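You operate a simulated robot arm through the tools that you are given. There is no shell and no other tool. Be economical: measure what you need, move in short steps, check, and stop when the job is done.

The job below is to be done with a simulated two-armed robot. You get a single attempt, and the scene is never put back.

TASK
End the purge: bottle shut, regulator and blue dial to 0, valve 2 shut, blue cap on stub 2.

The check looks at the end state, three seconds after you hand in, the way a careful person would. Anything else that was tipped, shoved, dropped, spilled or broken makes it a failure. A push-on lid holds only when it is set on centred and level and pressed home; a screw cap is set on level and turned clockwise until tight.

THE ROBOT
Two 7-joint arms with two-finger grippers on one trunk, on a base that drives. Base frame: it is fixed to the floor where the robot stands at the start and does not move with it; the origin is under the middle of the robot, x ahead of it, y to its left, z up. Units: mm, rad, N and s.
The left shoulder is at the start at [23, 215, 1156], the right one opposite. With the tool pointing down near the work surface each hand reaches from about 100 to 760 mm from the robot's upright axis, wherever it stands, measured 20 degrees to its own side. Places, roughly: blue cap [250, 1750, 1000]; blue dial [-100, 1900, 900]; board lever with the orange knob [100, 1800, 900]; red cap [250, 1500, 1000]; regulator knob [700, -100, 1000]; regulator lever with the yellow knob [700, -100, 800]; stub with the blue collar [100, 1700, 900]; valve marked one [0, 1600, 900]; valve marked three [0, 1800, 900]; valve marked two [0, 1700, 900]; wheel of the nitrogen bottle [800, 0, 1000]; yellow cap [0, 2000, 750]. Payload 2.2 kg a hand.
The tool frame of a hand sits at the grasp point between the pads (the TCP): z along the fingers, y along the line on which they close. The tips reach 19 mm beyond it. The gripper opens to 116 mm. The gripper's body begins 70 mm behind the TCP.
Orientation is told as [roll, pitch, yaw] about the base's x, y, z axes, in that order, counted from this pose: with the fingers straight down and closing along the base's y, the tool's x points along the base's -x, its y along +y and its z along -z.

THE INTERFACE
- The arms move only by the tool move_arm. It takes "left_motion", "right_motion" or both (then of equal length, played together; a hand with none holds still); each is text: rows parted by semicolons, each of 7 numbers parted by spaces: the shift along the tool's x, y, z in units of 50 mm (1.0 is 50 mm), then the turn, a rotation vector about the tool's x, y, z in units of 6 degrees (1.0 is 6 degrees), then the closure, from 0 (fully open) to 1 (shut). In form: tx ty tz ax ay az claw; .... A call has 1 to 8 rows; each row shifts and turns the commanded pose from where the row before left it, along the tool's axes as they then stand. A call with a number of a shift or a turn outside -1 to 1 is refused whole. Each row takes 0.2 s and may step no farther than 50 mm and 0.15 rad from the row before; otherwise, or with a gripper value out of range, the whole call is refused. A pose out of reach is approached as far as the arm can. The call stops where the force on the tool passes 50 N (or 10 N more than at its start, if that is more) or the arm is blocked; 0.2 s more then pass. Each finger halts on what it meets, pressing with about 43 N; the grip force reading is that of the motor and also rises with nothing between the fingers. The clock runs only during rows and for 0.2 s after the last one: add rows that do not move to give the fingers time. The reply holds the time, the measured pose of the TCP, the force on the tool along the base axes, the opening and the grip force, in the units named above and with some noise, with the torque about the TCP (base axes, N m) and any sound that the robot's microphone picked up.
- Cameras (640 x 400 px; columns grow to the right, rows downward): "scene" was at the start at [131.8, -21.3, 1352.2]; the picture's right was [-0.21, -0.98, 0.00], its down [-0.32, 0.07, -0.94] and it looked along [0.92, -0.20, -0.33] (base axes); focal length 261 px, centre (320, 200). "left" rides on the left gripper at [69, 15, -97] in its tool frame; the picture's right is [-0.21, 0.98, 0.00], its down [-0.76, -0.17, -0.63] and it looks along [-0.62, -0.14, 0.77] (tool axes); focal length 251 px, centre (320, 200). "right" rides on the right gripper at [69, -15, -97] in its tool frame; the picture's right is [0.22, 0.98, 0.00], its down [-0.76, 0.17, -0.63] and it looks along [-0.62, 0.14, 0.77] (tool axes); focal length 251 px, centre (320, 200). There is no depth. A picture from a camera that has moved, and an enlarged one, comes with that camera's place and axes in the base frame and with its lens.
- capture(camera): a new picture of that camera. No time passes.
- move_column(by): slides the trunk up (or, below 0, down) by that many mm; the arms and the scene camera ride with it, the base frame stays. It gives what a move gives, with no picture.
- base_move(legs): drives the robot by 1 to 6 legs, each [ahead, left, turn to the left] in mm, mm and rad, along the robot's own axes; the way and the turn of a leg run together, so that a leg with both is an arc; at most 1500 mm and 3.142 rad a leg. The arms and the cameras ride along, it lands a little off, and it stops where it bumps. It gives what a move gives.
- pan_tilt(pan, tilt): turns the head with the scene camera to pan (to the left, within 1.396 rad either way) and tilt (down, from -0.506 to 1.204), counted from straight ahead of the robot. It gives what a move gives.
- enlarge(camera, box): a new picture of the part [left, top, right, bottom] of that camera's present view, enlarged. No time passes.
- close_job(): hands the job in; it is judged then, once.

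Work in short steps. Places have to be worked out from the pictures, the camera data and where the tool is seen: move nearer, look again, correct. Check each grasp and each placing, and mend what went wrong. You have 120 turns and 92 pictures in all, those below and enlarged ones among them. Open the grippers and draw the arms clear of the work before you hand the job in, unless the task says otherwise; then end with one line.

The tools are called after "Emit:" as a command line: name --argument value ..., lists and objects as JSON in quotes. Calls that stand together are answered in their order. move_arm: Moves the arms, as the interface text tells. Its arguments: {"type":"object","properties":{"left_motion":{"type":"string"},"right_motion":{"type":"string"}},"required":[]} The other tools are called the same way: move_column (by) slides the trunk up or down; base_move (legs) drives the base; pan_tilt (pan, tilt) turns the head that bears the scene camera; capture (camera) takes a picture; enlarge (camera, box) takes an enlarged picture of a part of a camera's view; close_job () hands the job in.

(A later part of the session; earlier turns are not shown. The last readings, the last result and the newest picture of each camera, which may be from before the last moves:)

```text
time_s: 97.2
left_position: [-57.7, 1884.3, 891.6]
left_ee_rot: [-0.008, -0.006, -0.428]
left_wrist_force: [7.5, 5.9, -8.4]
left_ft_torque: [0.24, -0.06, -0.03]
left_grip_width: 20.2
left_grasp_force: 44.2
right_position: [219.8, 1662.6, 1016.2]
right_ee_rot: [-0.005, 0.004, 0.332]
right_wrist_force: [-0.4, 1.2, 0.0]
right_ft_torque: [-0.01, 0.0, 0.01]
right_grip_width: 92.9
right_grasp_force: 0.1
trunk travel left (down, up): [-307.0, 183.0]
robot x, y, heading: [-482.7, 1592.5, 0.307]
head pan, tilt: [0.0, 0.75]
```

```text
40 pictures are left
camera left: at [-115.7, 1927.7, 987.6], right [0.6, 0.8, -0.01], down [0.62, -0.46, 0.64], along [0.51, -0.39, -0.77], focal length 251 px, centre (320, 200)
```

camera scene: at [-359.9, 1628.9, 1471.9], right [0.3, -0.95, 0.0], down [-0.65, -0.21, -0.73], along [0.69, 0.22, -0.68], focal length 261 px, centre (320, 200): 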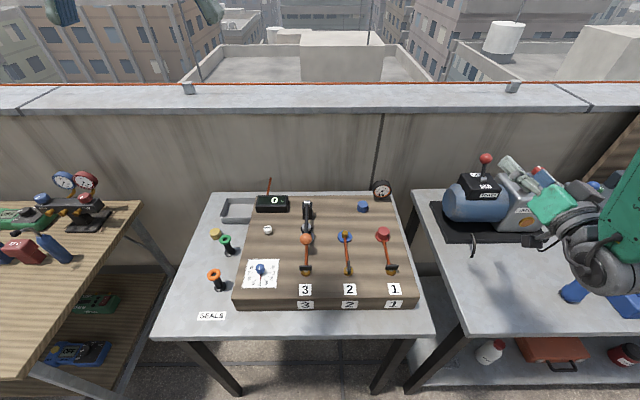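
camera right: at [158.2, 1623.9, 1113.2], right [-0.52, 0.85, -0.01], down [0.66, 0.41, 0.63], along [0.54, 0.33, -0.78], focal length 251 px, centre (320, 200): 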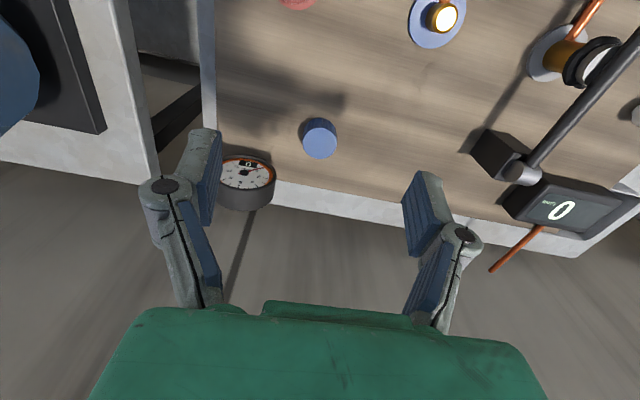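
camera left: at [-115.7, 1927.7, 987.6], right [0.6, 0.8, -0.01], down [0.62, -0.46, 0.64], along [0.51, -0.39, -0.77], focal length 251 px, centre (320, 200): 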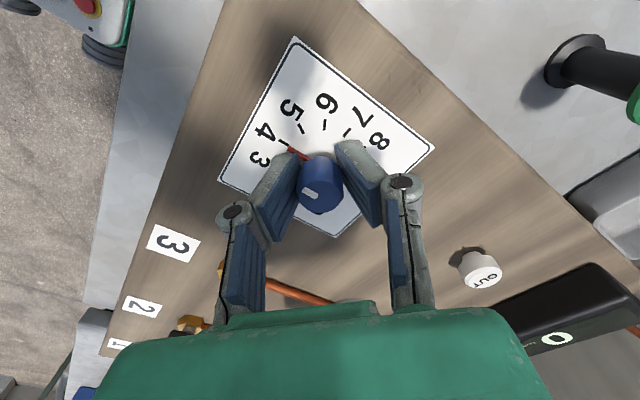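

Gripped (20 mm). Turn counterclockwise 96°, then look.

Emit:
move_arm --left_motion "0 0 0 0 0 -1 1; 0 0 0 0 0 -1 1; 0 0 0 0 0 -1 1; 0 0 0 0 0 -1 1; 0 0 0 0 0 -1 1; 0 0 0 0 0 -1 1; 0 0 0 0 0 -1 1; 0 0 0 0 0 -1 1"

Emit:
move_arm --left_motion "0 0 0 0 0 -1 1; 0 0 0 0 0 -1 1; 0 0 0 0 0 -1 1; 0 0 0 0 0 -1 1; 0 0 0 0 0 -1 1; 0 0 0 0 0 -1 1; 0 0 0 0 0 -1 1; 0 0 0 0 0 -1 1"

Emit:
capture --camera "left"

```text
time_s: 99.0
left_position: [-58.7, 1883.8, 891.4]
left_ee_rot: [-0.006, 0.004, 0.411]
left_wrist_force: [10.2, 8.3, -27.1]
left_ft_torque: [0.49, -1.18, 0.01]
left_grip_width: 20.3
left_grasp_force: 45.3
right_position: [220.0, 1662.8, 1013.4]
right_ee_rot: [-0.009, 0.006, 0.334]
right_wrist_force: [0.0, 0.2, 0.4]
right_ft_torque: [-0.01, -0.02, -0.01]
right_grip_width: 92.5
right_grasp_force: 0.0
trunk travel left (down, up): [-307.0, 183.0]
robot x, y, heading: [-480.5, 1598.4, 0.309]
head pan, tilt: [0.0, 0.75]
```

```text
time_s: 100.8
left_position: [-57.3, 1883.1, 892.3]
left_ee_rot: [-0.014, 0.026, 1.247]
left_wrist_force: [34.3, 7.4, -43.3]
left_ft_torque: [0.59, -0.56, -0.04]
left_grip_width: 21.0
left_grasp_force: 45.0
right_position: [220.7, 1658.4, 1015.9]
right_ee_rot: [-0.008, 0.002, 0.332]
right_wrist_force: [1.1, -1.0, 0.0]
right_ft_torque: [0.01, -0.01, 0.02]
right_grip_width: 93.0
right_grasp_force: 0.0
trunk travel left (down, up): [-307.0, 183.0]
robot x, y, heading: [-478.0, 1593.6, 0.305]
head pan, tilt: [0.0, 0.75]
stopped in row 8 (left hand): the force on the tool passed its limit at 52 N (the readings are from after the stop); the commanded pose is now the measured one
```

```text
39 pictures are left
camera left: at [-95.6, 1825.1, 990.3], right [-0.86, 0.51, -0.02], down [0.39, 0.68, 0.62], along [0.33, 0.52, -0.79], focal length 251 px, centre (320, 200)
```

left: 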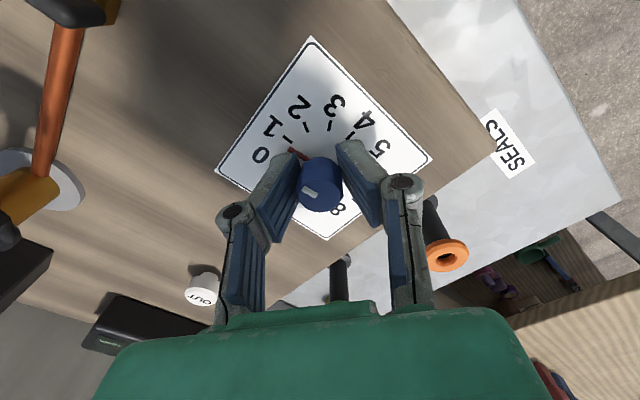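

Pointer is near 0.8 with some side force built up. Release, rotate back 42°, and look before a final short turn.

Emit:
move_arm --left_motion "0 0 0 0 0 0 0.55; 0 0 0 0 0 0 0.55; 0 0 0 0 0 1 0.55; 0 0 0 0 0 1 0.55; 0 0 0 0 0 1 0.55; 0 0 0 0 0 1 0.55; 0 0 0 0 0 1 0.55; 0 0 0 0 0 1 0.55"

Emit:
capture --camera "left"

```text
time_s: 102.6
left_position: [-65.6, 1880.2, 898.4]
left_ee_rot: [-0.024, 0.011, 0.61]
left_wrist_force: [0.5, 0.1, 0.7]
left_ft_torque: [0.02, -0.01, 0.03]
left_grip_width: 52.1
left_grasp_force: 0.1
right_position: [212.9, 1658.1, 1021.0]
right_ee_rot: [-0.007, -0.003, 0.332]
right_wrist_force: [0.3, 0.8, -0.2]
right_ft_torque: [-0.02, 0.0, 0.0]
right_grip_width: 92.6
right_grasp_force: 0.0
trunk travel left (down, up): [-307.0, 183.0]
robot x, y, heading: [-477.5, 1589.2, 0.314]
head pan, tilt: [0.0, 0.75]
```

```text
38 pictures are left
camera left: at [-132.1, 1855.4, 994.4], right [-0.39, 0.92, -0.03], down [0.71, 0.32, 0.63], along [0.59, 0.22, -0.78], focal length 251 px, centre (320, 200)
```

left: 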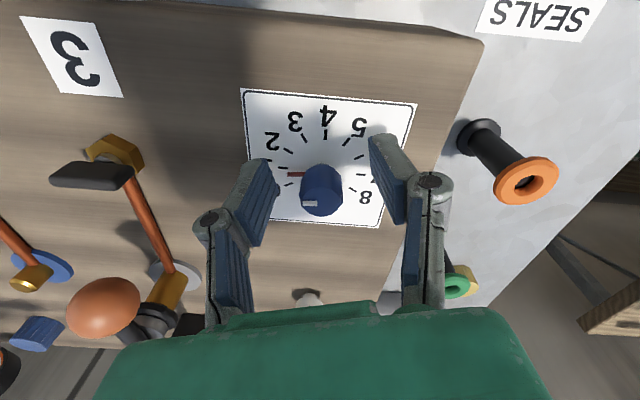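

Pointer sits at 1. Regrip here and turn 30° more counterclockwise.

Emit:
move_arm --left_motion "0 0 0.06 0 0 0 0.55; 0 0 0 0 0 0 1; 0 0 0 0 0 0 1; 0 0 0 0 0 -1 1; 0 0 0 0 0 -1 1; 0 0 0 0 0 -1 1; 0 0 0 0 0 -1 1; 0 0 0 0 0 -0.8 1"

Emit:
enlarge --camera "left" --box '[200, 60, 440, 240]'

```text
time_s: 104.4
left_position: [-62.0, 1875.9, 895.4]
left_ee_rot: [-0.016, 0.021, 1.116]
left_wrist_force: [20.4, -15.5, -18.2]
left_ft_torque: [-0.03, -0.29, -0.74]
left_grip_width: 21.5
left_grasp_force: 44.6
right_position: [216.4, 1654.9, 1019.0]
right_ee_rot: [-0.003, 0.0, 0.331]
right_wrist_force: [-0.2, -0.2, 0.1]
right_ft_torque: [-0.01, 0.02, 0.01]
right_grip_width: 92.7
right_grasp_force: 0.0
trunk travel left (down, up): [-307.0, 183.0]
robot x, y, heading: [-477.4, 1597.2, 0.307]
head pan, tilt: [0.0, 0.75]
```

```text
2.22 times, centred on (320, 150) of left
camera zoom: at [-106.9, 1823.2, 991.5], right [-0.78, 0.62, -0.02], down [0.48, 0.62, 0.62], along [0.4, 0.48, -0.78], focal length 559 px, centre (320, 311)
```

zoom: 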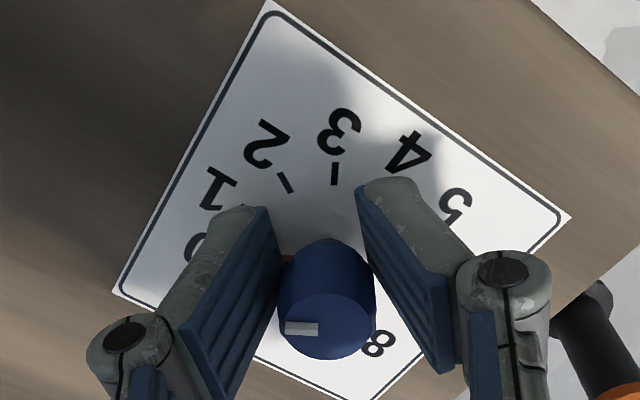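

Torque about z rose to 0.74 N·m, likely the end stop. Open, rise and read the pointer.

Emit:
move_arm --left_motion "0 0 0 0 0 0 0.5; 0 0 0 0 0 0 0.5; 0 0 -0.8 0 0 0 0.4; 0 0 -0.8 0 0 0 0.4; 0 0 -0.8 0 0 0 0.4; 0 0 0 0 0 0 0.4"

Emit:
enlarge --camera "left" --box '[200, 60, 440, 240]'

```text
time_s: 105.8
left_position: [-65.5, 1884.9, 1015.8]
left_ee_rot: [-0.017, 0.021, 1.117]
left_wrist_force: [0.5, 0.1, 0.4]
left_ft_torque: [0.01, -0.04, -0.01]
left_grip_width: 69.5
left_grasp_force: 0.0
right_position: [213.4, 1659.3, 1020.3]
right_ee_rot: [-0.009, -0.002, 0.333]
right_wrist_force: [-0.2, 0.0, -0.5]
right_ft_torque: [0.03, 0.0, -0.02]
right_grip_width: 92.7
right_grasp_force: 0.0
trunk travel left (down, up): [-307.0, 183.0]
robot x, y, heading: [-479.7, 1594.1, 0.305]
head pan, tilt: [0.0, 0.75]
```

```text
2.22 times, centred on (320, 150) of left
camera zoom: at [-110.9, 1831.3, 1113.4], right [-0.78, 0.62, -0.02], down [0.48, 0.62, 0.62], along [0.4, 0.47, -0.79], focal length 559 px, centre (320, 311)
```

zoom: 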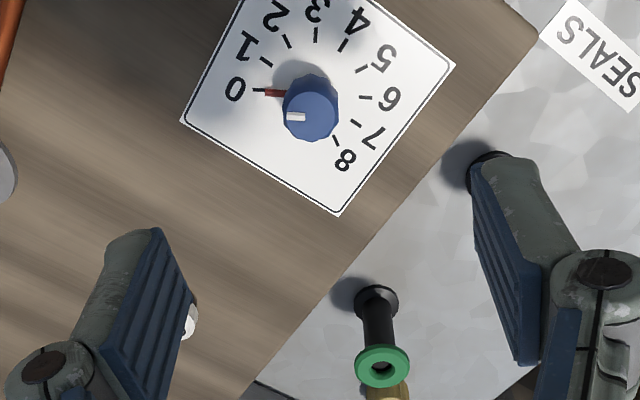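

The dial is at 0. I lift the left hand out of the way and bring the right hand over valve 2 (≈(9,1670,890)).

Emit:
move_arm --left_motion "0 0 -0.9 0 0 0 0.2; 0 0 -0.9 0 0 0 0.2; 0 0.6 -0.7 0 0 0 0.2; 0 0.6 -0.7 0 0 0 0.2; 0 0.6 0 0 0 0 0.2; 0 0 0 0 0 0 0.2" --right_motion "0.75 0.3 0 0 0 0 0.3; 0.75 0.3 0 0 0 0 0.3; 0.75 0.3 0 0 0 0 0.3; 0.75 0.3 0 0 0 0 0.3; 0.78 0.34 0.4 0 0 0 0.3; 0 0 0 0 0 0 0.3"

Emit:
capture --camera "right"

```text
time_s: 107.2
left_position: [-148.2, 1931.6, 1172.3]
left_ee_rot: [-0.018, 0.025, 1.116]
left_wrist_force: [-0.4, 0.5, -0.1]
left_ft_torque: [0.0, 0.03, -0.01]
left_grip_width: 92.6
left_grasp_force: 0.1
right_position: [12.7, 1668.3, 1000.7]
right_ee_rot: [0.011, -0.001, 0.313]
right_wrist_force: [-0.1, 0.0, -0.5]
right_ft_torque: [-0.03, 0.01, 0.01]
right_grip_width: 81.2
right_grasp_force: 0.2
trunk travel left (down, up): [-307.0, 183.0]
robot x, y, heading: [-481.5, 1593.6, 0.305]
head pan, tilt: [0.0, 0.75]
```

```text
35 pictures are left
camera right: at [-47.6, 1631.3, 1097.5], right [-0.5, 0.86, 0.01], down [0.67, 0.38, 0.63], along [0.54, 0.33, -0.77], focal length 251 px, centre (320, 200)
```

right: 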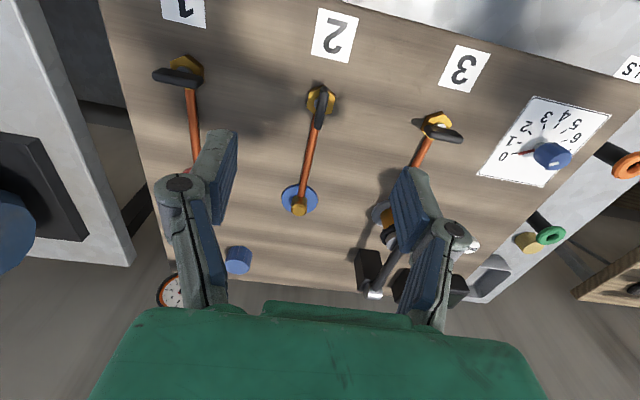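

Valve 2's handle is at ≈(10,1670), aligned with the hand. Descend to z≈894 with 58 mm opening and close on the handle.

Emit:
move_arm --right_motion "0.02 0.03 0.7 0 0 0 0.5; 0 0 0.7 0 0 0 0.5; 0 0 0.7 0 0 0 0.5; 0 0 0 0 0 0 0.8; 0 0 0 0 0 0 1; 0 0 0 0 0 0 1"

Emit:
capture --camera "right"

```text
time_s: 108.6
left_position: [-150.1, 1930.7, 1172.3]
left_ee_rot: [-0.019, 0.023, 1.117]
left_wrist_force: [0.9, 0.0, -0.1]
left_ft_torque: [0.03, -0.01, 0.01]
left_grip_width: 92.7
left_grasp_force: 0.2
right_position: [12.1, 1670.0, 899.5]
right_ee_rot: [0.016, -0.009, 0.309]
right_wrist_force: [1.7, 19.2, 24.5]
right_ft_torque: [0.16, 0.45, -0.02]
right_grip_width: 8.1
right_grasp_force: 35.5
trunk travel left (down, up): [-307.0, 183.0]
robot x, y, heading: [-483.4, 1590.4, 0.305]
head pan, tilt: [0.0, 0.75]
```

```text
34 pictures are left
camera right: at [-47.2, 1633.2, 994.9], right [-0.5, 0.86, 0.01], down [0.67, 0.38, 0.64], along [0.55, 0.33, -0.77], focal length 251 px, centre (320, 200)
```

right: 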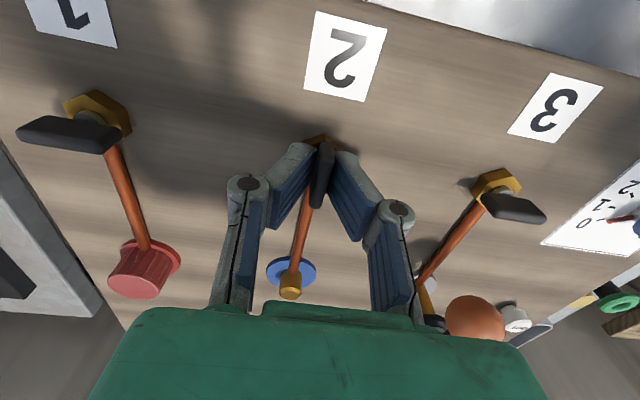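

Gripped on the handle (8 mm); the tips press lightly on the body, so I raise 4 mm and turn clockwise.

Emit:
move_arm --right_motion "0 0 -0.1 0 0 0 1; 0 0 0 0 0 1 1; 0 0 0 0 0 1 1; 0 0 0 0 0 1 1; 0 0 0 0 0 1 1; 0 0 0 0 0 1 1; 0 0 0 0 0 1 1; 0 0 0 0 0 1 1"

Emit:
capture --camera "right"

```text
time_s: 110.4
left_position: [-148.9, 1933.8, 1171.3]
left_ee_rot: [-0.02, 0.025, 1.117]
left_wrist_force: [-0.2, 0.0, 0.3]
left_ft_torque: [-0.02, -0.02, 0.02]
left_grip_width: 92.7
left_grasp_force: 0.0
right_position: [13.0, 1670.4, 899.4]
right_ee_rot: [0.013, 0.016, -0.429]
right_wrist_force: [1.0, 47.2, -13.6]
right_ft_torque: [0.55, -0.31, -0.01]
right_grip_width: 8.1
right_grasp_force: 35.6
trunk travel left (down, up): [-307.0, 183.0]
robot x, y, heading: [-478.4, 1591.4, 0.308]
head pan, tilt: [0.0, 0.75]
```

```text
33 pictures are left
camera right: at [-54.1, 1683.4, 996.2], right [0.21, 0.98, 0.01], down [0.76, -0.18, 0.62], along [0.61, -0.12, -0.78], focal length 251 px, centre (320, 200)
```

right: 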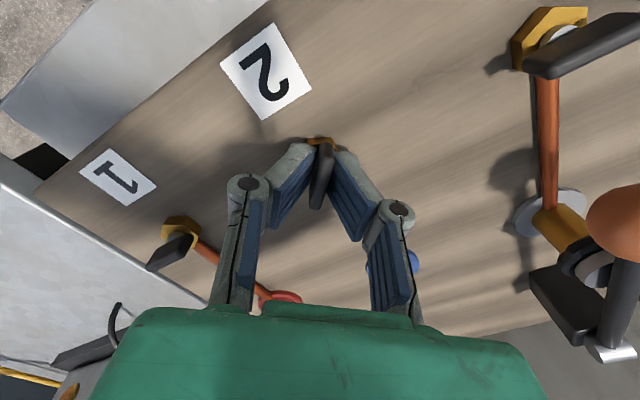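

Turned 42° with the handle; a side force of 47 N along +y built up, so I shift the command 5 mm to +y and go on turning.

Emit:
move_arm --right_motion "0.04 0.09 0 0 0 0 1; 0.02 0.04 0 0 0 1 1; 0 0 0 0 0 1 1; 0 0 0 0 0 1 1; 0 0 0 0 0 1 1; 0 0 0 0 0 0 1"

Emit:
move_arm --right_motion "0 0 0 0 0 1 1; 0 0 0 0 0 1 1; 0 0 0 0 0 1 1; 0 0 0 0 0 1 1; 0 0 0 0 0 0 1"

Emit:
capture --camera "right"

```text
time_s: 111.8
left_position: [-148.1, 1928.6, 1172.0]
left_ee_rot: [-0.017, 0.023, 1.115]
left_wrist_force: [0.6, -0.2, -0.5]
left_ft_torque: [0.0, 0.0, 0.01]
left_grip_width: 92.6
left_grasp_force: 0.1
right_position: [14.2, 1668.2, 902.7]
right_ee_rot: [0.003, 0.03, -0.861]
right_wrist_force: [-12.8, 1.7, -23.0]
right_ft_torque: [-0.18, -0.01, 0.03]
right_grip_width: 8.2
right_grasp_force: 36.2
trunk travel left (down, up): [-307.0, 183.0]
robot x, y, heading: [-480.8, 1588.9, 0.307]
head pan, tilt: [0.0, 0.75]
```

```text
time_s: 113.0
left_position: [-149.0, 1926.9, 1173.8]
left_ee_rot: [-0.018, 0.022, 1.114]
left_wrist_force: [0.0, -0.4, 0.3]
left_ft_torque: [-0.02, -0.04, 0.0]
left_grip_width: 92.6
left_grasp_force: 0.1
right_position: [15.1, 1668.8, 903.8]
right_ee_rot: [-0.012, 0.031, -1.28]
right_wrist_force: [-23.6, -10.2, -15.0]
right_ft_torque: [0.06, 0.36, 0.8]
right_grip_width: 8.4
right_grasp_force: 36.3
trunk travel left (down, up): [-307.0, 183.0]
robot x, y, heading: [-480.6, 1592.0, 0.302]
head pan, tilt: [0.0, 0.75]
```

```text
32 pictures are left
camera right: at [-17.8, 1727.0, 1001.6], right [0.87, 0.49, 0.0], down [0.39, -0.69, 0.61], along [0.29, -0.53, -0.79], focal length 251 px, centre (320, 200)
```

right: 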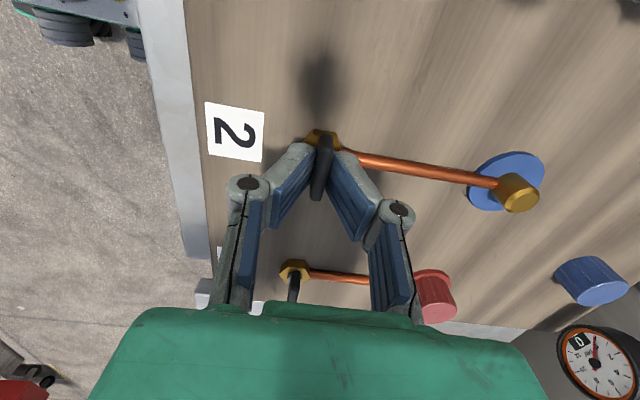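

The handle is square across the pipe and torque rose to 0.8 N·m: shut. Release and rise, turning the wrist back.

Emit:
move_arm --right_motion "0 0 0 0 0 0 0.5; 0 0 0 0 0 0 0.5; 0 0 -0.8 0 0 0 0.4; 0 0 -0.8 0 0 0 0.3; 0 0 -0.6 0 0 -1 0.3; 0 0 0 0 0 -1 0.3; 0 0 0 0 0 -1 0.3; 0 0 0 0 0 -1 0.3"

Emit:
move_arm --right_motion "-0.72 0 0 0 0 -1 0.3; -0.7 0 0 0 0 -1 0.3; -0.5 0 0 0 0 -1 0.3; -0.5 0 0 0 0 -1 0.3; 0 0 0 0 0 -1 0.3; 0 0 0 0 0 -1 0.3; 0 0 0 0 0 -1 0.3; 0 0 0 0 0 -1 0.3"

Emit:
capture --camera "right"

```text
time_s: 114.1
left_position: [-151.2, 1927.6, 1173.8]
left_ee_rot: [-0.02, 0.021, 1.116]
left_wrist_force: [0.0, 0.0, 1.0]
left_ft_torque: [0.01, 0.01, -0.02]
left_grip_width: 92.7
left_grasp_force: 0.0
right_position: [-21.9, 1650.5, 904.9]
right_ee_rot: [-0.18, 0.036, -1.278]
right_wrist_force: [2.6, 1.6, 0.6]
right_ft_torque: [-0.12, 0.23, 0.02]
right_grip_width: 85.5
right_grasp_force: 2.7
trunk travel left (down, up): [-307.0, 183.0]
robot x, y, heading: [-476.5, 1591.5, 0.306]
head pan, tilt: [0.0, 0.75]
stopped in row 5 (right hand): the arm was blocked; the commanded pose is now the measured one
```

```text
time_s: 115.9
left_position: [-150.3, 1925.3, 1174.0]
left_ee_rot: [-0.019, 0.019, 1.115]
left_wrist_force: [0.6, 1.7, 0.2]
left_ft_torque: [-0.01, 0.03, 0.02]
left_grip_width: 92.7
left_grasp_force: 0.1
right_position: [28.0, 1544.3, 898.9]
right_ee_rot: [-0.094, 0.151, -0.433]
right_wrist_force: [0.7, 0.5, 0.2]
right_ft_torque: [-0.01, -0.03, 0.02]
right_grip_width: 81.7
right_grasp_force: 0.7
trunk travel left (down, up): [-307.0, 183.0]
robot x, y, heading: [-481.9, 1590.6, 0.301]
head pan, tilt: [0.0, 0.75]
```

```text
31 pictures are left
camera right: at [-22.2, 1560.8, 1005.8], right [0.2, 0.98, -0.06], down [0.86, -0.15, 0.49], along [0.47, -0.15, -0.87], focal length 251 px, centre (320, 200)
```

right: 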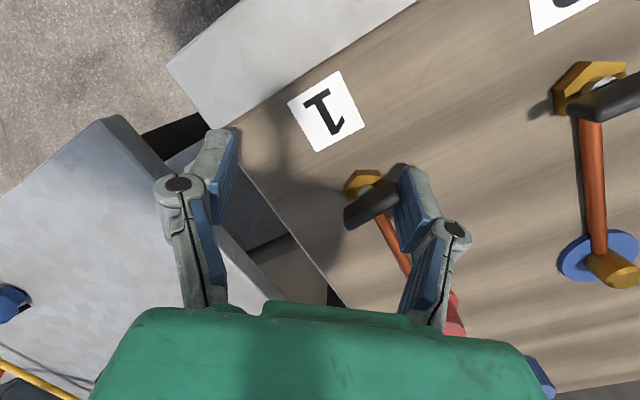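

The rise was blocked and my chained second call then swept low to beside valve 1 — forces are near zero now and both handles still look square. I raise straight up with the trunk and inspect.

Emit:
move_column --by 120

Emit:
capture --camera "scene"

```text
time_s: 117.4
left_position: [-150.2, 1926.4, 1293.2]
left_ee_rot: [-0.021, 0.019, 1.116]
left_wrist_force: [0.4, -0.1, -0.3]
left_ft_torque: [0.03, -0.02, 0.01]
left_grip_width: 93.1
left_grasp_force: 0.1
right_position: [27.0, 1543.1, 1019.1]
right_ee_rot: [-0.094, 0.153, -0.434]
right_wrist_force: [0.0, 0.3, 0.4]
right_ft_torque: [0.01, 0.0, 0.02]
right_grip_width: 81.3
right_grasp_force: 0.1
trunk travel left (down, up): [-427.0, 63.0]
robot x, y, heading: [-476.8, 1594.7, 0.306]
head pan, tilt: [0.0, 0.75]
```

```text
30 pictures are left
camera scene: at [-360.5, 1630.4, 1441.8], right [0.3, -0.95, 0.0], down [-0.65, -0.21, -0.73], along [0.69, 0.22, -0.68], focal length 261 px, centre (320, 200)
```

scene: 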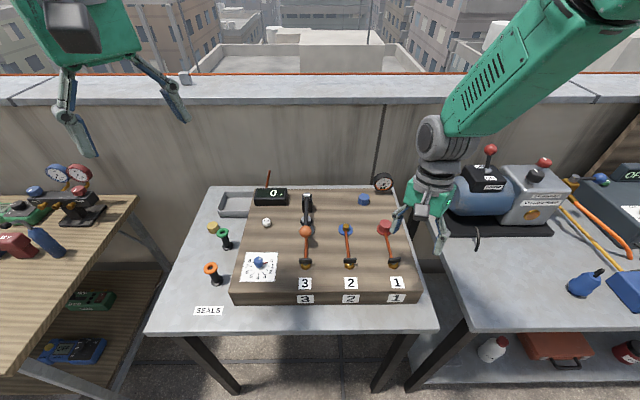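

Emit:
enlarge --camera "scene" --box '[225, 170, 455, 312]'

```text
2.78 times, centred on (340, 241) of scene
camera zoom: at [-360.5, 1630.4, 1441.8], right [0.3, -0.95, 0.0], down [-0.65, -0.21, -0.73], along [0.69, 0.22, -0.68], focal length 726 px, centre (264, 86)
```

zoom: 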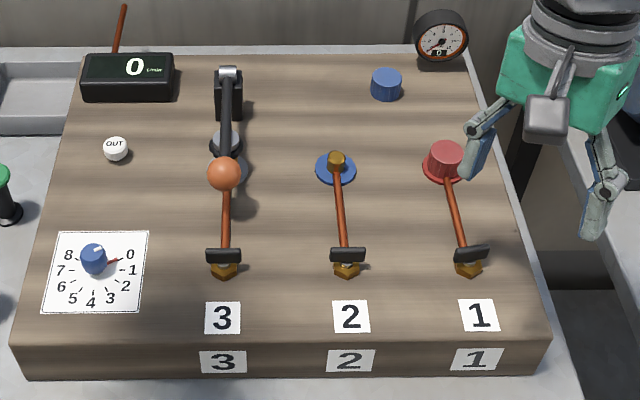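

Valve 2 is across and the dial at 0, but valve 1's handle looks slightly skewed compared to before. I level and straighten the right hand and take a close look at valve 1.

Emit:
move_arm --right_motion "0 0 0 0 0 -1 0.3; 0 0 0 0 0 -1 0.3; 0 0 0 0 0 -1 0.3; 0 0 0 0 0 -1 0.3; 0 0 0 0 0 -1 0.3; 0 0 0 0 0 -1 0.3; 0 0 0 0 0 -1 0.3; 0 0 0 0.16 -0.84 0 0.3"

Emit:
move_arm --right_motion "0 0 0 0.16 -0.84 0 0.3; 0 0 -0.1 0 0 0 0.3"

Emit:
capture --camera "right"

```text
time_s: 119.2
left_position: [-151.4, 1926.9, 1294.4]
left_ee_rot: [-0.019, 0.02, 1.116]
left_wrist_force: [-0.1, -0.3, 0.9]
left_ft_torque: [0.02, -0.03, 0.0]
left_grip_width: 92.7
left_grasp_force: 0.0
right_position: [28.3, 1543.8, 1019.6]
right_ee_rot: [0.014, 0.088, 0.307]
right_wrist_force: [-0.9, 0.0, -0.3]
right_ft_torque: [0.0, 0.0, -0.01]
right_grip_width: 81.1
right_grasp_force: 0.2
trunk travel left (down, up): [-427.0, 63.0]
robot x, y, heading: [-477.4, 1594.3, 0.307]
head pan, tilt: [0.0, 0.75]
```

```text
time_s: 119.8
left_position: [-150.7, 1927.3, 1293.5]
left_ee_rot: [-0.02, 0.02, 1.116]
left_wrist_force: [0.0, 0.0, 0.7]
left_ft_torque: [-0.01, 0.0, -0.01]
left_grip_width: 92.9
left_grasp_force: 0.1
right_position: [26.7, 1543.8, 1024.2]
right_ee_rot: [-0.002, -0.001, 0.306]
right_wrist_force: [-0.7, -0.4, -0.8]
right_ft_torque: [0.02, -0.02, 0.0]
right_grip_width: 81.1
right_grasp_force: 0.0
trunk travel left (down, up): [-427.0, 63.0]
robot x, y, heading: [-480.0, 1590.4, 0.307]
head pan, tilt: [0.0, 0.75]
```

```text
28 pictures are left
camera right: at [-33.1, 1509.1, 1120.7], right [-0.5, 0.87, 0.0], down [0.67, 0.39, 0.63], along [0.55, 0.31, -0.77], focal length 251 px, centre (320, 200)
```

right: 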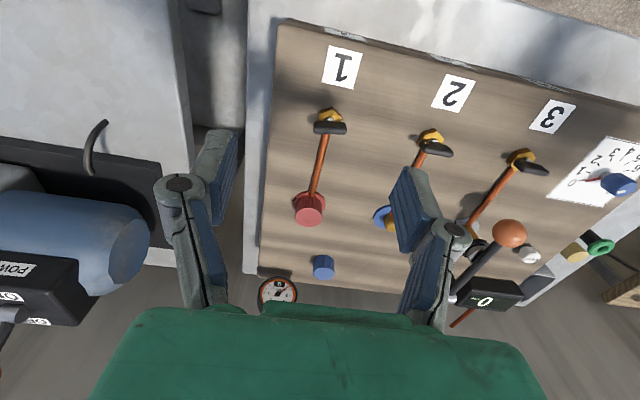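

Valve 1's handle is indeed skewed about 10–15° counterclockwise compared with 2 and 3; I must set it back. With the fingers shut I'll come down on the robot side of its left end and nudge that end forward (clockwise) to the stop.

Emit:
move_arm --right_motion "0.05 0.63 0 0 0 0 1; 0 0 0.6 0 0 0 1; 0 0 0.6 0 0 0 1; 0 0 0.6 0 0 0 1; 0 0 0.3 0 0 0 1; 0 0 0 0 0 0 1"

Emit:
capture --camera "right"

```text
time_s: 121.2
left_position: [-151.0, 1925.7, 1293.5]
left_ee_rot: [-0.019, 0.019, 1.114]
left_wrist_force: [0.1, -0.6, -0.6]
left_ft_torque: [0.04, -0.01, 0.02]
left_grip_width: 92.4
left_grasp_force: 0.0
right_position: [17.2, 1573.4, 920.5]
right_ee_rot: [-0.002, 0.0, 0.306]
right_wrist_force: [0.0, -0.1, 0.0]
right_ft_torque: [-0.01, 0.0, -0.02]
right_grip_width: 0.0
right_grasp_force: 28.7
trunk travel left (down, up): [-427.0, 63.0]
robot x, y, heading: [-481.8, 1591.0, 0.303]
head pan, tilt: [0.0, 0.75]
```

```text
27 pictures are left
camera right: at [-43.4, 1538.0, 1016.3], right [-0.5, 0.87, 0.0], down [0.67, 0.39, 0.63], along [0.55, 0.31, -0.77], focal length 251 px, centre (320, 200)
```

right: 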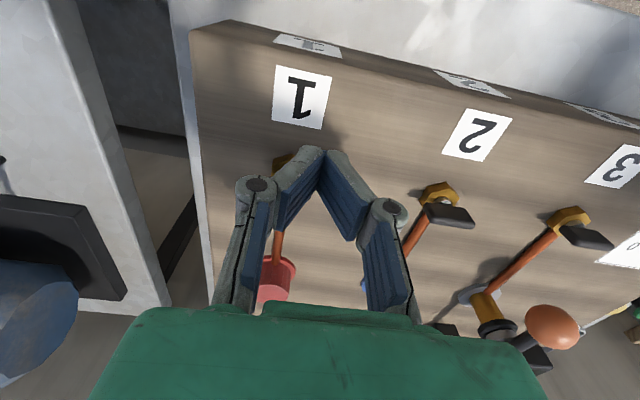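

In position on the robot side of the left end. Go down 14 mm and push forward in small steps while watching the force.

Emit:
move_arm --right_motion "0 0 0.28 0 0 0 1; -0.1 0 0 0 0 0 1; 0 0 0 0 0 0 1"

Emit:
move_arm --right_motion "-0.1 0 0 0 0 0 1; 0 0 0 0 0 0 1"

```text
time_s: 122.0
left_position: [-150.9, 1926.3, 1294.3]
left_ee_rot: [-0.019, 0.019, 1.115]
left_wrist_force: [-0.5, 1.1, 0.0]
left_ft_torque: [-0.01, -0.03, 0.01]
left_grip_width: 92.7
left_grasp_force: 0.0
right_position: [22.4, 1575.6, 906.5]
right_ee_rot: [-0.001, 0.0, 0.307]
right_wrist_force: [1.3, 0.4, -0.5]
right_ft_torque: [0.0, -0.01, -0.01]
right_grip_width: 0.3
right_grasp_force: 28.2
trunk travel left (down, up): [-427.0, 63.0]
robot x, y, heading: [-480.0, 1592.7, 0.305]
head pan, tilt: [0.0, 0.75]
```

```text
time_s: 122.6
left_position: [-152.2, 1927.0, 1295.7]
left_ee_rot: [-0.019, 0.019, 1.116]
left_wrist_force: [0.7, 0.1, 0.1]
left_ft_torque: [0.05, 0.02, -0.01]
left_grip_width: 92.8
left_grasp_force: 0.0
right_position: [26.1, 1576.1, 905.8]
right_ee_rot: [-0.001, -0.001, 0.307]
right_wrist_force: [-1.3, -0.3, -0.7]
right_ft_torque: [0.01, 0.03, -0.02]
right_grip_width: 6.0
right_grasp_force: 28.4
trunk travel left (down, up): [-427.0, 63.0]
robot x, y, heading: [-480.3, 1594.3, 0.305]
head pan, tilt: [0.0, 0.75]
```

Light contact has begun. Push another few mm.

Emit:
move_arm --right_motion "-0.08 0 0 0 0 0 1; 0 0 0 0 0 0 1"

Emit:
enlarge --camera "right" --box '[220, 80, 500, 300]'

```text
time_s: 123.2
left_position: [-151.1, 1926.0, 1294.3]
left_ee_rot: [-0.019, 0.02, 1.115]
left_wrist_force: [0.1, 0.4, -0.2]
left_ft_torque: [-0.02, 0.01, -0.01]
left_grip_width: 92.8
left_grasp_force: 0.1
right_position: [28.9, 1577.5, 905.2]
right_ee_rot: [-0.003, 0.003, 0.305]
right_wrist_force: [-7.8, -2.6, 0.1]
right_ft_torque: [0.0, 0.1, -0.02]
right_grip_width: 5.9
right_grasp_force: 28.2
trunk travel left (down, up): [-427.0, 63.0]
robot x, y, heading: [-478.6, 1595.4, 0.304]
head pan, tilt: [0.0, 0.75]
```

```text
1.82 times, centred on (360, 190) of right
camera zoom: at [-32.1, 1542.0, 1001.2], right [-0.5, 0.87, 0.0], down [0.67, 0.39, 0.63], along [0.55, 0.31, -0.78], focal length 457 px, centre (247, 218)
```

zoom: 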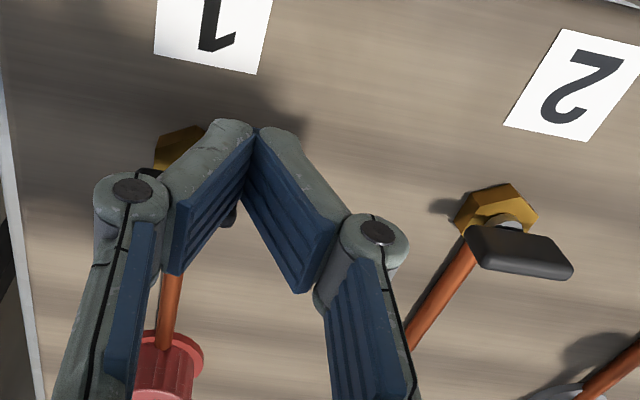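

Resistance of 8 N now. Two more small pushes.

Emit:
move_arm --right_motion "-0.06 0 0 0 0 0 1; 0 0 0 0 0 0 1"

Emit:
move_arm --right_motion "-0.05 0 0 0 0 0 1; 0 0 0 0 0 0 1"

```text
time_s: 123.8
left_position: [-152.6, 1926.0, 1294.4]
left_ee_rot: [-0.021, 0.015, 1.113]
left_wrist_force: [-0.3, -0.3, -0.2]
left_ft_torque: [-0.03, 0.01, -0.01]
left_grip_width: 93.0
left_grasp_force: 0.0
right_position: [28.5, 1576.7, 904.1]
right_ee_rot: [-0.002, 0.005, 0.305]
right_wrist_force: [-21.8, -6.7, -3.6]
right_ft_torque: [-0.04, 0.29, 0.01]
right_grip_width: 6.1
right_grasp_force: 28.8
trunk travel left (down, up): [-427.0, 63.0]
robot x, y, heading: [-477.4, 1592.7, 0.305]
head pan, tilt: [0.0, 0.75]
```

```text
time_s: 124.4
left_position: [-153.5, 1926.5, 1295.0]
left_ee_rot: [-0.022, 0.017, 1.116]
left_wrist_force: [-0.3, 1.2, 0.2]
left_ft_torque: [0.0, -0.02, -0.01]
left_grip_width: 92.9
left_grasp_force: 0.0
right_position: [29.0, 1576.8, 904.0]
right_ee_rot: [-0.003, 0.007, 0.302]
right_wrist_force: [-31.4, -7.5, -5.1]
right_ft_torque: [0.33, 0.48, -0.01]
right_grip_width: 5.7
right_grasp_force: 28.5
trunk travel left (down, up): [-427.0, 63.0]
robot x, y, heading: [-477.8, 1590.3, 0.3]
head pan, tilt: [0.0, 0.75]
```

Position no longer advances while the force climbs to 31 N: the handle is at its stop. Back off, rise in a separate call, and look.

Emit:
move_arm --right_motion "0.5 0 0 0 0 0 1; 0 0 -0.8 0 0 0 1; 0 0 -0.8 0 0 0 1; 0 -0.5 -0.8 0 0 0 0.6; 0 0 0 0 0 0 0.3"

Emit:
capture --camera "right"

```text
time_s: 125.6
left_position: [-149.7, 1924.9, 1292.8]
left_ee_rot: [-0.017, 0.019, 1.116]
left_wrist_force: [-0.6, -0.3, 0.5]
left_ft_torque: [0.02, -0.01, 0.0]
left_grip_width: 93.1
left_grasp_force: 0.1
right_position: [17.5, 1546.1, 1026.7]
right_ee_rot: [0.0, 0.0, 0.305]
right_wrist_force: [-0.2, 0.5, -0.3]
right_ft_torque: [0.0, 0.02, -0.02]
right_grip_width: 80.8
right_grasp_force: 0.1
trunk travel left (down, up): [-427.0, 63.0]
robot x, y, heading: [-481.9, 1589.8, 0.306]
head pan, tilt: [0.0, 0.75]
```

```text
25 pictures are left
camera right: at [-42.3, 1510.7, 1123.3], right [-0.5, 0.87, 0.0], down [0.67, 0.39, 0.63], along [0.55, 0.32, -0.77], focal length 251 px, centre (320, 200)
```

right: 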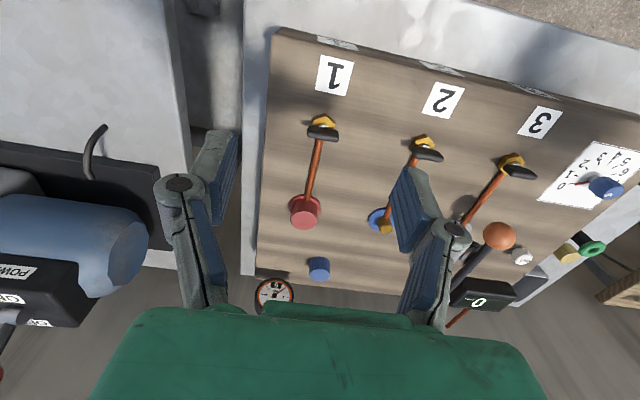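

Valve 1 is square again, matching its earlier angle, and the red cap is seated. Now the right hand goes over the blue cap.

Emit:
move_arm --right_motion "-0.93 0.2 0 0 0 0 0.3; -0.93 0.2 0 0 0 0 0.3; -0.93 0.2 0 0 0 0 0.3; -0.93 0.2 0 0 0 0 0.3; -0.93 0.2 0 0 0 0 0.3; 0 0 0 0 0 0 0.3"

Emit:
capture --camera "right"

```text
time_s: 127.0
left_position: [-152.8, 1925.9, 1295.8]
left_ee_rot: [-0.021, 0.019, 1.114]
left_wrist_force: [0.5, 0.8, 0.4]
left_ft_torque: [0.03, -0.03, -0.03]
left_grip_width: 92.9
left_grasp_force: 0.0
right_position: [225.8, 1665.7, 1025.6]
right_ee_rot: [-0.002, 0.0, 0.305]
right_wrist_force: [0.4, -0.1, 0.9]
right_ft_torque: [-0.01, -0.01, -0.01]
right_grip_width: 81.4
right_grasp_force: 0.1
trunk travel left (down, up): [-427.0, 63.0]
robot x, y, heading: [-476.2, 1590.3, 0.303]
head pan, tilt: [0.0, 0.75]
```

```text
24 pictures are left
camera right: at [165.2, 1630.5, 1122.3], right [-0.5, 0.87, 0.0], down [0.67, 0.39, 0.63], along [0.55, 0.31, -0.77], focal length 251 px, centre (320, 200)
```

right: 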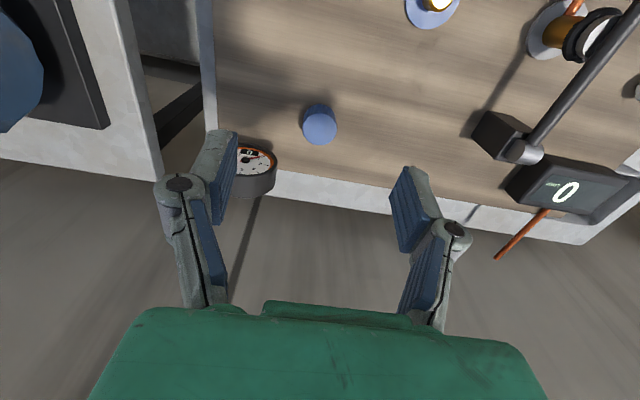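

Blue cap ≈(252,1679), about 32 mm wide. Move over it, descend to z≈955, look.

Emit:
move_arm --right_motion "-0.55 0.09 0.45 0 0 0 0.35; 0 0 0.45 0 0 0 0.45; 0 0 0.5 0 0 0 0.45; 0 0 0 0 0 0 0.45"

Emit:
capture --camera "right"

```text
time_s: 128.0
left_position: [-150.4, 1927.5, 1294.0]
left_ee_rot: [-0.019, 0.02, 1.116]
left_wrist_force: [-0.9, 0.0, -0.3]
left_ft_torque: [-0.01, 0.02, -0.06]
left_grip_width: 92.8
left_grasp_force: 0.1
right_position: [232.0, 1666.4, 956.9]
right_ee_rot: [0.0, 0.002, 0.306]
right_wrist_force: [0.9, -0.8, -0.1]
right_ft_torque: [-0.01, -0.01, 0.0]
right_grip_width: 63.9
right_grasp_force: 0.2
right hand out of reach, approached as far as the arm can: row 1, 3
trunk travel left (down, up): [-427.0, 63.0]
robot x, y, heading: [-480.0, 1590.1, 0.305]
head pan, tilt: [0.0, 0.75]
```

```text
23 pictures are left
camera right: at [172.7, 1632.0, 1053.5], right [-0.5, 0.87, 0.0], down [0.67, 0.39, 0.63], along [0.55, 0.31, -0.78], focal length 251 px, centre (320, 200)
```

right: 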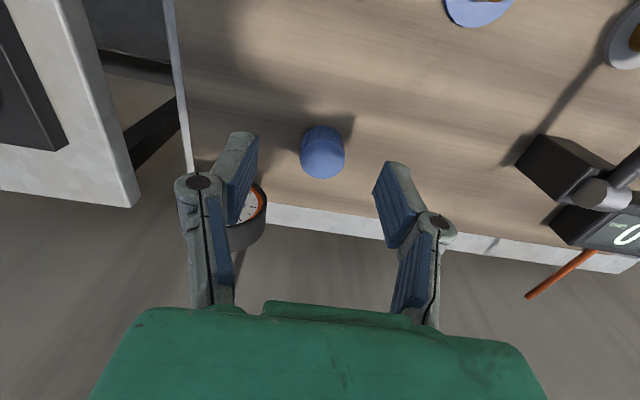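

The arm is at its reach limit at this trunk height; cap confirmed at (252,1679). Raise the hand 120 mm and lower the trunk 120 mm, then reach forward.

Emit:
move_arm --right_motion "0 0 -0.8 0 0 0 0.45; 0 0 -0.8 0 0 0 0.45; 0 0 -0.8 0 0 0 0.45; 0 0 0 0 0 0 0.45"

Emit:
move_column --by -110

Emit:
move_arm --right_motion "-0.45 0.13 0 0 0 0 0.45; 0 0 0 0 0 0 0.45"

```text
time_s: 129.0
left_position: [-149.0, 1926.6, 1293.0]
left_ee_rot: [-0.018, 0.021, 1.115]
left_wrist_force: [-0.3, 0.8, -0.1]
left_ft_torque: [-0.03, 0.01, 0.0]
left_grip_width: 92.6
left_grasp_force: 0.1
right_position: [239.9, 1672.8, 1076.6]
right_ee_rot: [-0.001, 0.004, 0.306]
right_wrist_force: [-1.3, 0.5, 0.1]
right_ft_torque: [-0.01, -0.01, -0.05]
right_grip_width: 63.6
right_grasp_force: 0.0
right hand out of reach, approached as far as the arm can: row 1, 2, 3
trunk travel left (down, up): [-427.0, 63.0]
robot x, y, heading: [-480.3, 1596.7, 0.306]
head pan, tilt: [0.0, 0.75]
```

```text
time_s: 130.4
left_position: [-151.1, 1926.7, 1184.5]
left_ee_rot: [-0.018, 0.018, 1.117]
left_wrist_force: [-0.5, -0.2, -0.6]
left_ft_torque: [-0.02, 0.0, -0.02]
left_grip_width: 92.8
left_grasp_force: 0.1
right_position: [238.6, 1671.8, 967.7]
right_ee_rot: [-0.002, 0.001, 0.306]
right_wrist_force: [-0.1, 0.1, 0.0]
right_ft_torque: [-0.01, -0.03, -0.01]
right_grip_width: 63.8
right_grasp_force: 0.1
trunk travel left (down, up): [-317.0, 173.0]
robot x, y, heading: [-478.7, 1590.7, 0.308]
head pan, tilt: [0.0, 0.75]
```

```text
time_s: 131.0
left_position: [-151.4, 1927.1, 1183.3]
left_ee_rot: [-0.019, 0.018, 1.115]
left_wrist_force: [-0.1, 0.2, 1.0]
left_ft_torque: [0.02, 0.01, -0.03]
left_grip_width: 92.9
left_grasp_force: 0.0
right_position: [241.4, 1672.4, 967.4]
right_ee_rot: [-0.002, 0.001, 0.304]
right_wrist_force: [0.6, 0.1, -0.6]
right_ft_torque: [0.03, 0.0, -0.04]
right_grip_width: 64.0
right_grasp_force: 0.0
right hand out of reach, approached as far as the arm can: row 1
trunk travel left (down, up): [-317.0, 173.0]
robot x, y, heading: [-478.6, 1594.6, 0.306]
head pan, tilt: [0.0, 0.75]
```

Still ~12 mm short. Drive the base forward 25 mm (table edge is ~355 mm from the axis).

Emit:
base_move --legs '[[25, 0, 0]]'

Emit:
capture --camera "right"

```text
time_s: 131.8
left_position: [-130.3, 1932.5, 1185.9]
left_ee_rot: [-0.024, 0.017, 1.116]
left_wrist_force: [-0.3, 0.3, 1.3]
left_ft_torque: [-0.02, -0.01, -0.01]
left_grip_width: 92.7
left_grasp_force: 0.1
right_position: [260.8, 1679.9, 970.3]
right_ee_rot: [-0.001, 0.0, 0.307]
right_wrist_force: [-0.5, 0.4, 0.5]
right_ft_torque: [0.04, -0.08, 0.0]
right_grip_width: 63.9
right_grasp_force: 0.1
trunk travel left (down, up): [-317.0, 173.0]
robot x, y, heading: [-455.8, 1599.9, 0.31]
head pan, tilt: [0.0, 0.75]
```

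```text
22 pictures are left
camera right: at [200.8, 1644.8, 1066.2], right [-0.5, 0.87, 0.0], down [0.67, 0.39, 0.63], along [0.55, 0.31, -0.77], focal length 251 px, centre (320, 200)
```

right: 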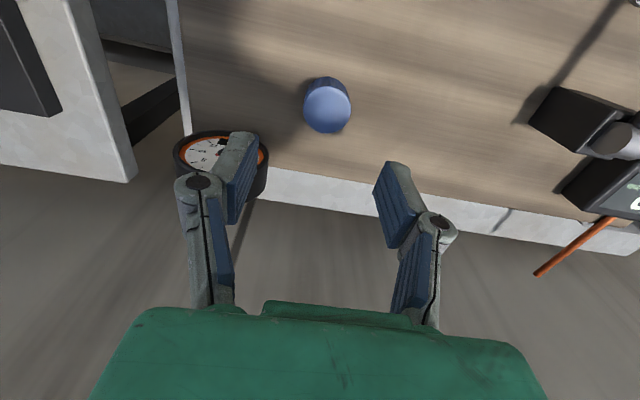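

Cap at (251,1679); the gauge at ≈(294,1633) is close to the left finger, so I turn the hand 45° clockwise so both fingers clear it, and centre over the cap.

Emit:
move_arm --right_motion "0.2 0.04 0 0 0 0 0.5; 0 0 0 0 0 1 0.5; 0 0 0 0 0 1 0.5; 0 0 0 0 0 1 0.5; 0 0 0 0 0 1 0.5; 0 0 0 0 0 1 0.5; 0 0 0 0 0 1 0.5; 0 0 0 0 0 1 0.5"

Emit:
capture --camera "right"

```text
time_s: 133.6
left_position: [-130.3, 1933.9, 1185.8]
left_ee_rot: [-0.021, 0.018, 1.116]
left_wrist_force: [0.3, -0.6, -0.1]
left_ft_torque: [0.05, 0.04, 0.01]
left_grip_width: 92.8
left_grasp_force: 0.2
right_position: [262.0, 1684.1, 969.5]
right_ee_rot: [-0.004, 0.0, -0.43]
right_wrist_force: [-0.1, 1.0, -0.3]
right_ft_torque: [-0.04, 0.0, 0.02]
right_grip_width: 58.1
right_grasp_force: 0.0
right hand out of reach, approached as far as the arm can: row 1
trunk travel left (down, up): [-317.0, 173.0]
robot x, y, heading: [-455.3, 1601.0, 0.309]
head pan, tilt: [0.0, 0.75]
```

```text
21 pictures are left
camera right: at [192.6, 1699.3, 1065.5], right [0.21, 0.98, 0.0], down [0.76, -0.16, 0.63], along [0.62, -0.14, -0.77], focal length 251 px, centre (320, 200)
```

right: 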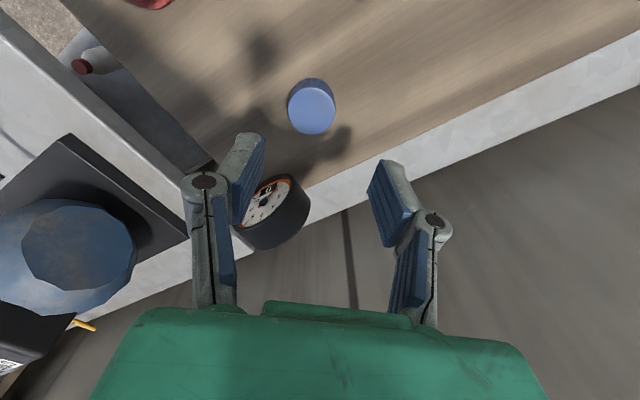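

Correct 8 mm in each axis and descend to z≈890, then close on the cap.

Emit:
move_arm --right_motion "0.17 -0.16 0 0 0 0 0.5; 0 0 0.55 0 0 0 0.5; 0 0 0.55 0 0 0 0.5; 0 0 0.48 0 0 0 0.5; 0 0 0 0 0 0 0.5"

Emit:
capture --camera "right"

```text
time_s: 134.8
left_position: [-130.1, 1933.3, 1185.2]
left_ee_rot: [-0.023, 0.018, 1.115]
left_wrist_force: [0.0, 1.1, 1.1]
left_ft_torque: [0.03, 0.02, -0.04]
left_grip_width: 93.0
left_grasp_force: 0.1
right_position: [257.9, 1681.0, 891.2]
right_ee_rot: [-0.002, -0.002, -0.427]
right_wrist_force: [0.0, 0.6, 0.0]
right_ft_torque: [0.01, -0.01, 0.03]
right_grip_width: 57.9
right_grasp_force: 0.1
right hand out of reach, approached as far as the arm can: row 1, 4
trunk travel left (down, up): [-317.0, 173.0]
robot x, y, heading: [-454.8, 1602.5, 0.305]
head pan, tilt: [0.0, 0.75]
```

```text
20 pictures are left
camera right: at [189.7, 1696.1, 988.0], right [0.21, 0.98, 0.0], down [0.76, -0.16, 0.63], along [0.62, -0.14, -0.77], focal length 251 px, centre (320, 200)
```

right: 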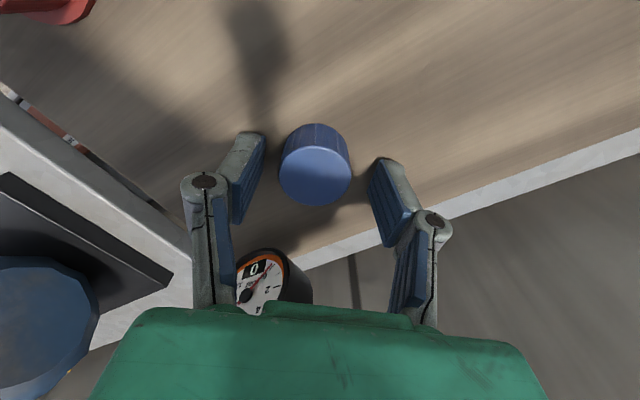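

Cap top is level with the TCP and 5 mm off; correct and close.

Emit:
move_arm --right_motion "0.08 -0.08 0.04 0 0 0 0.5; 0 0 0 0 0 0 0.8; 0 0 0 0 0 0 1; 0 0 0 0 0 0 1"

Emit:
move_arm --right_motion "0 0 -0.5 0 0 0 1; 0 0 -0.5 0 0 0 1; 0 0 -0.3 0 0 0 1; 0 0 0 0 0 0 1"

Emit:
capture --camera "right"

```text
time_s: 135.8
left_position: [-130.5, 1934.2, 1185.5]
left_ee_rot: [-0.023, 0.017, 1.115]
left_wrist_force: [0.7, 0.5, -0.5]
left_ft_torque: [0.0, 0.0, -0.02]
left_grip_width: 92.8
left_grasp_force: 0.1
right_position: [255.5, 1683.0, 891.3]
right_ee_rot: [-0.002, -0.004, -0.428]
right_wrist_force: [4.5, 3.9, 12.3]
right_ft_torque: [0.27, -0.12, -0.05]
right_grip_width: 28.6
right_grasp_force: 43.5
right hand out of reach, approached as far as the arm can: row 1
trunk travel left (down, up): [-317.0, 173.0]
robot x, y, heading: [-453.9, 1602.2, 0.306]
head pan, tilt: [0.0, 0.75]
```

```text
time_s: 136.8
left_position: [-129.6, 1932.4, 1186.4]
left_ee_rot: [-0.02, 0.017, 1.116]
left_wrist_force: [0.7, 0.1, 0.4]
left_ft_torque: [-0.04, 0.03, 0.0]
left_grip_width: 92.7
left_grasp_force: 0.0
right_position: [260.0, 1684.7, 953.5]
right_ee_rot: [-0.004, 0.002, -0.429]
right_wrist_force: [0.1, 0.1, -0.9]
right_ft_torque: [-0.01, -0.01, 0.03]
right_grip_width: 28.4
right_grasp_force: 42.9
right hand out of reach, approached as far as the arm can: row 2
trunk travel left (down, up): [-317.0, 173.0]
robot x, y, heading: [-456.1, 1596.3, 0.308]
head pan, tilt: [0.0, 0.75]
```

```text
19 pictures are left
camera right: at [191.4, 1700.4, 1049.9], right [0.21, 0.98, 0.0], down [0.76, -0.16, 0.63], along [0.62, -0.14, -0.78], focal length 251 px, centre (320, 200)
```

right: 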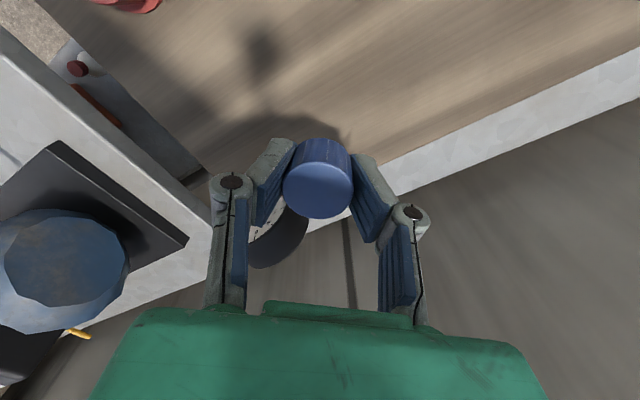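

Cap held (28 mm). Carry it above stub 2, best estimate ≈(121,1706), top ≈884, and look.

Emit:
move_arm --right_motion "0.9 -0.26 0 0 0 0 1; 0.9 -0.26 0 0 0 0 1; 0.9 -0.26 0 0 0 0 1; 0 0 0 0 0 0 1; 0 0 0 0 0 0 1"

Emit:
capture --camera "right"

Emit:
enlarge --camera "scene" --box '[290, 160, 430, 290]'

```text
time_s: 138.0
left_position: [-129.6, 1931.5, 1185.9]
left_ee_rot: [-0.02, 0.017, 1.113]
left_wrist_force: [0.5, 0.2, -0.5]
left_ft_torque: [-0.01, -0.02, 0.04]
left_grip_width: 92.8
left_grasp_force: 0.1
right_position: [203.4, 1766.1, 949.3]
right_ee_rot: [-0.003, 0.001, -0.427]
right_wrist_force: [-0.4, -1.0, 0.1]
right_ft_torque: [0.01, 0.01, 0.01]
right_grip_width: 28.5
right_grasp_force: 43.4
right hand out of reach, approached as far as the arm can: row 1, 2, 3
trunk travel left (down, up): [-317.0, 173.0]
robot x, y, heading: [-454.4, 1598.8, 0.307]
head pan, tilt: [0.0, 0.75]
```

```text
18 pictures are left
camera right: at [135.8, 1781.9, 1044.9], right [0.21, 0.98, 0.0], down [0.76, -0.16, 0.63], along [0.62, -0.14, -0.77], focal length 251 px, centre (320, 200)
```

right: 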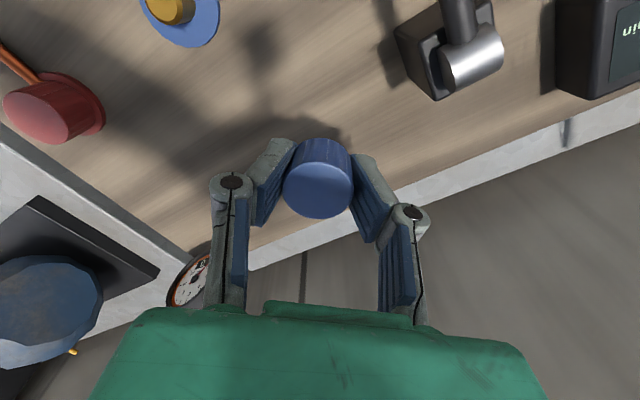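

```text
3.08 times, centred on (360, 225) of scene
camera zoom: at [-336.5, 1638.4, 1331.8], right [0.3, -0.95, 0.0], down [-0.65, -0.21, -0.73], along [0.69, 0.22, -0.69], focal length 802 px, centre (197, 123)
```

zoom: 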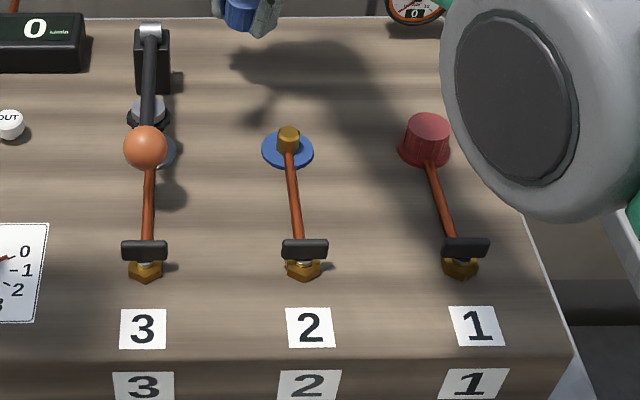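

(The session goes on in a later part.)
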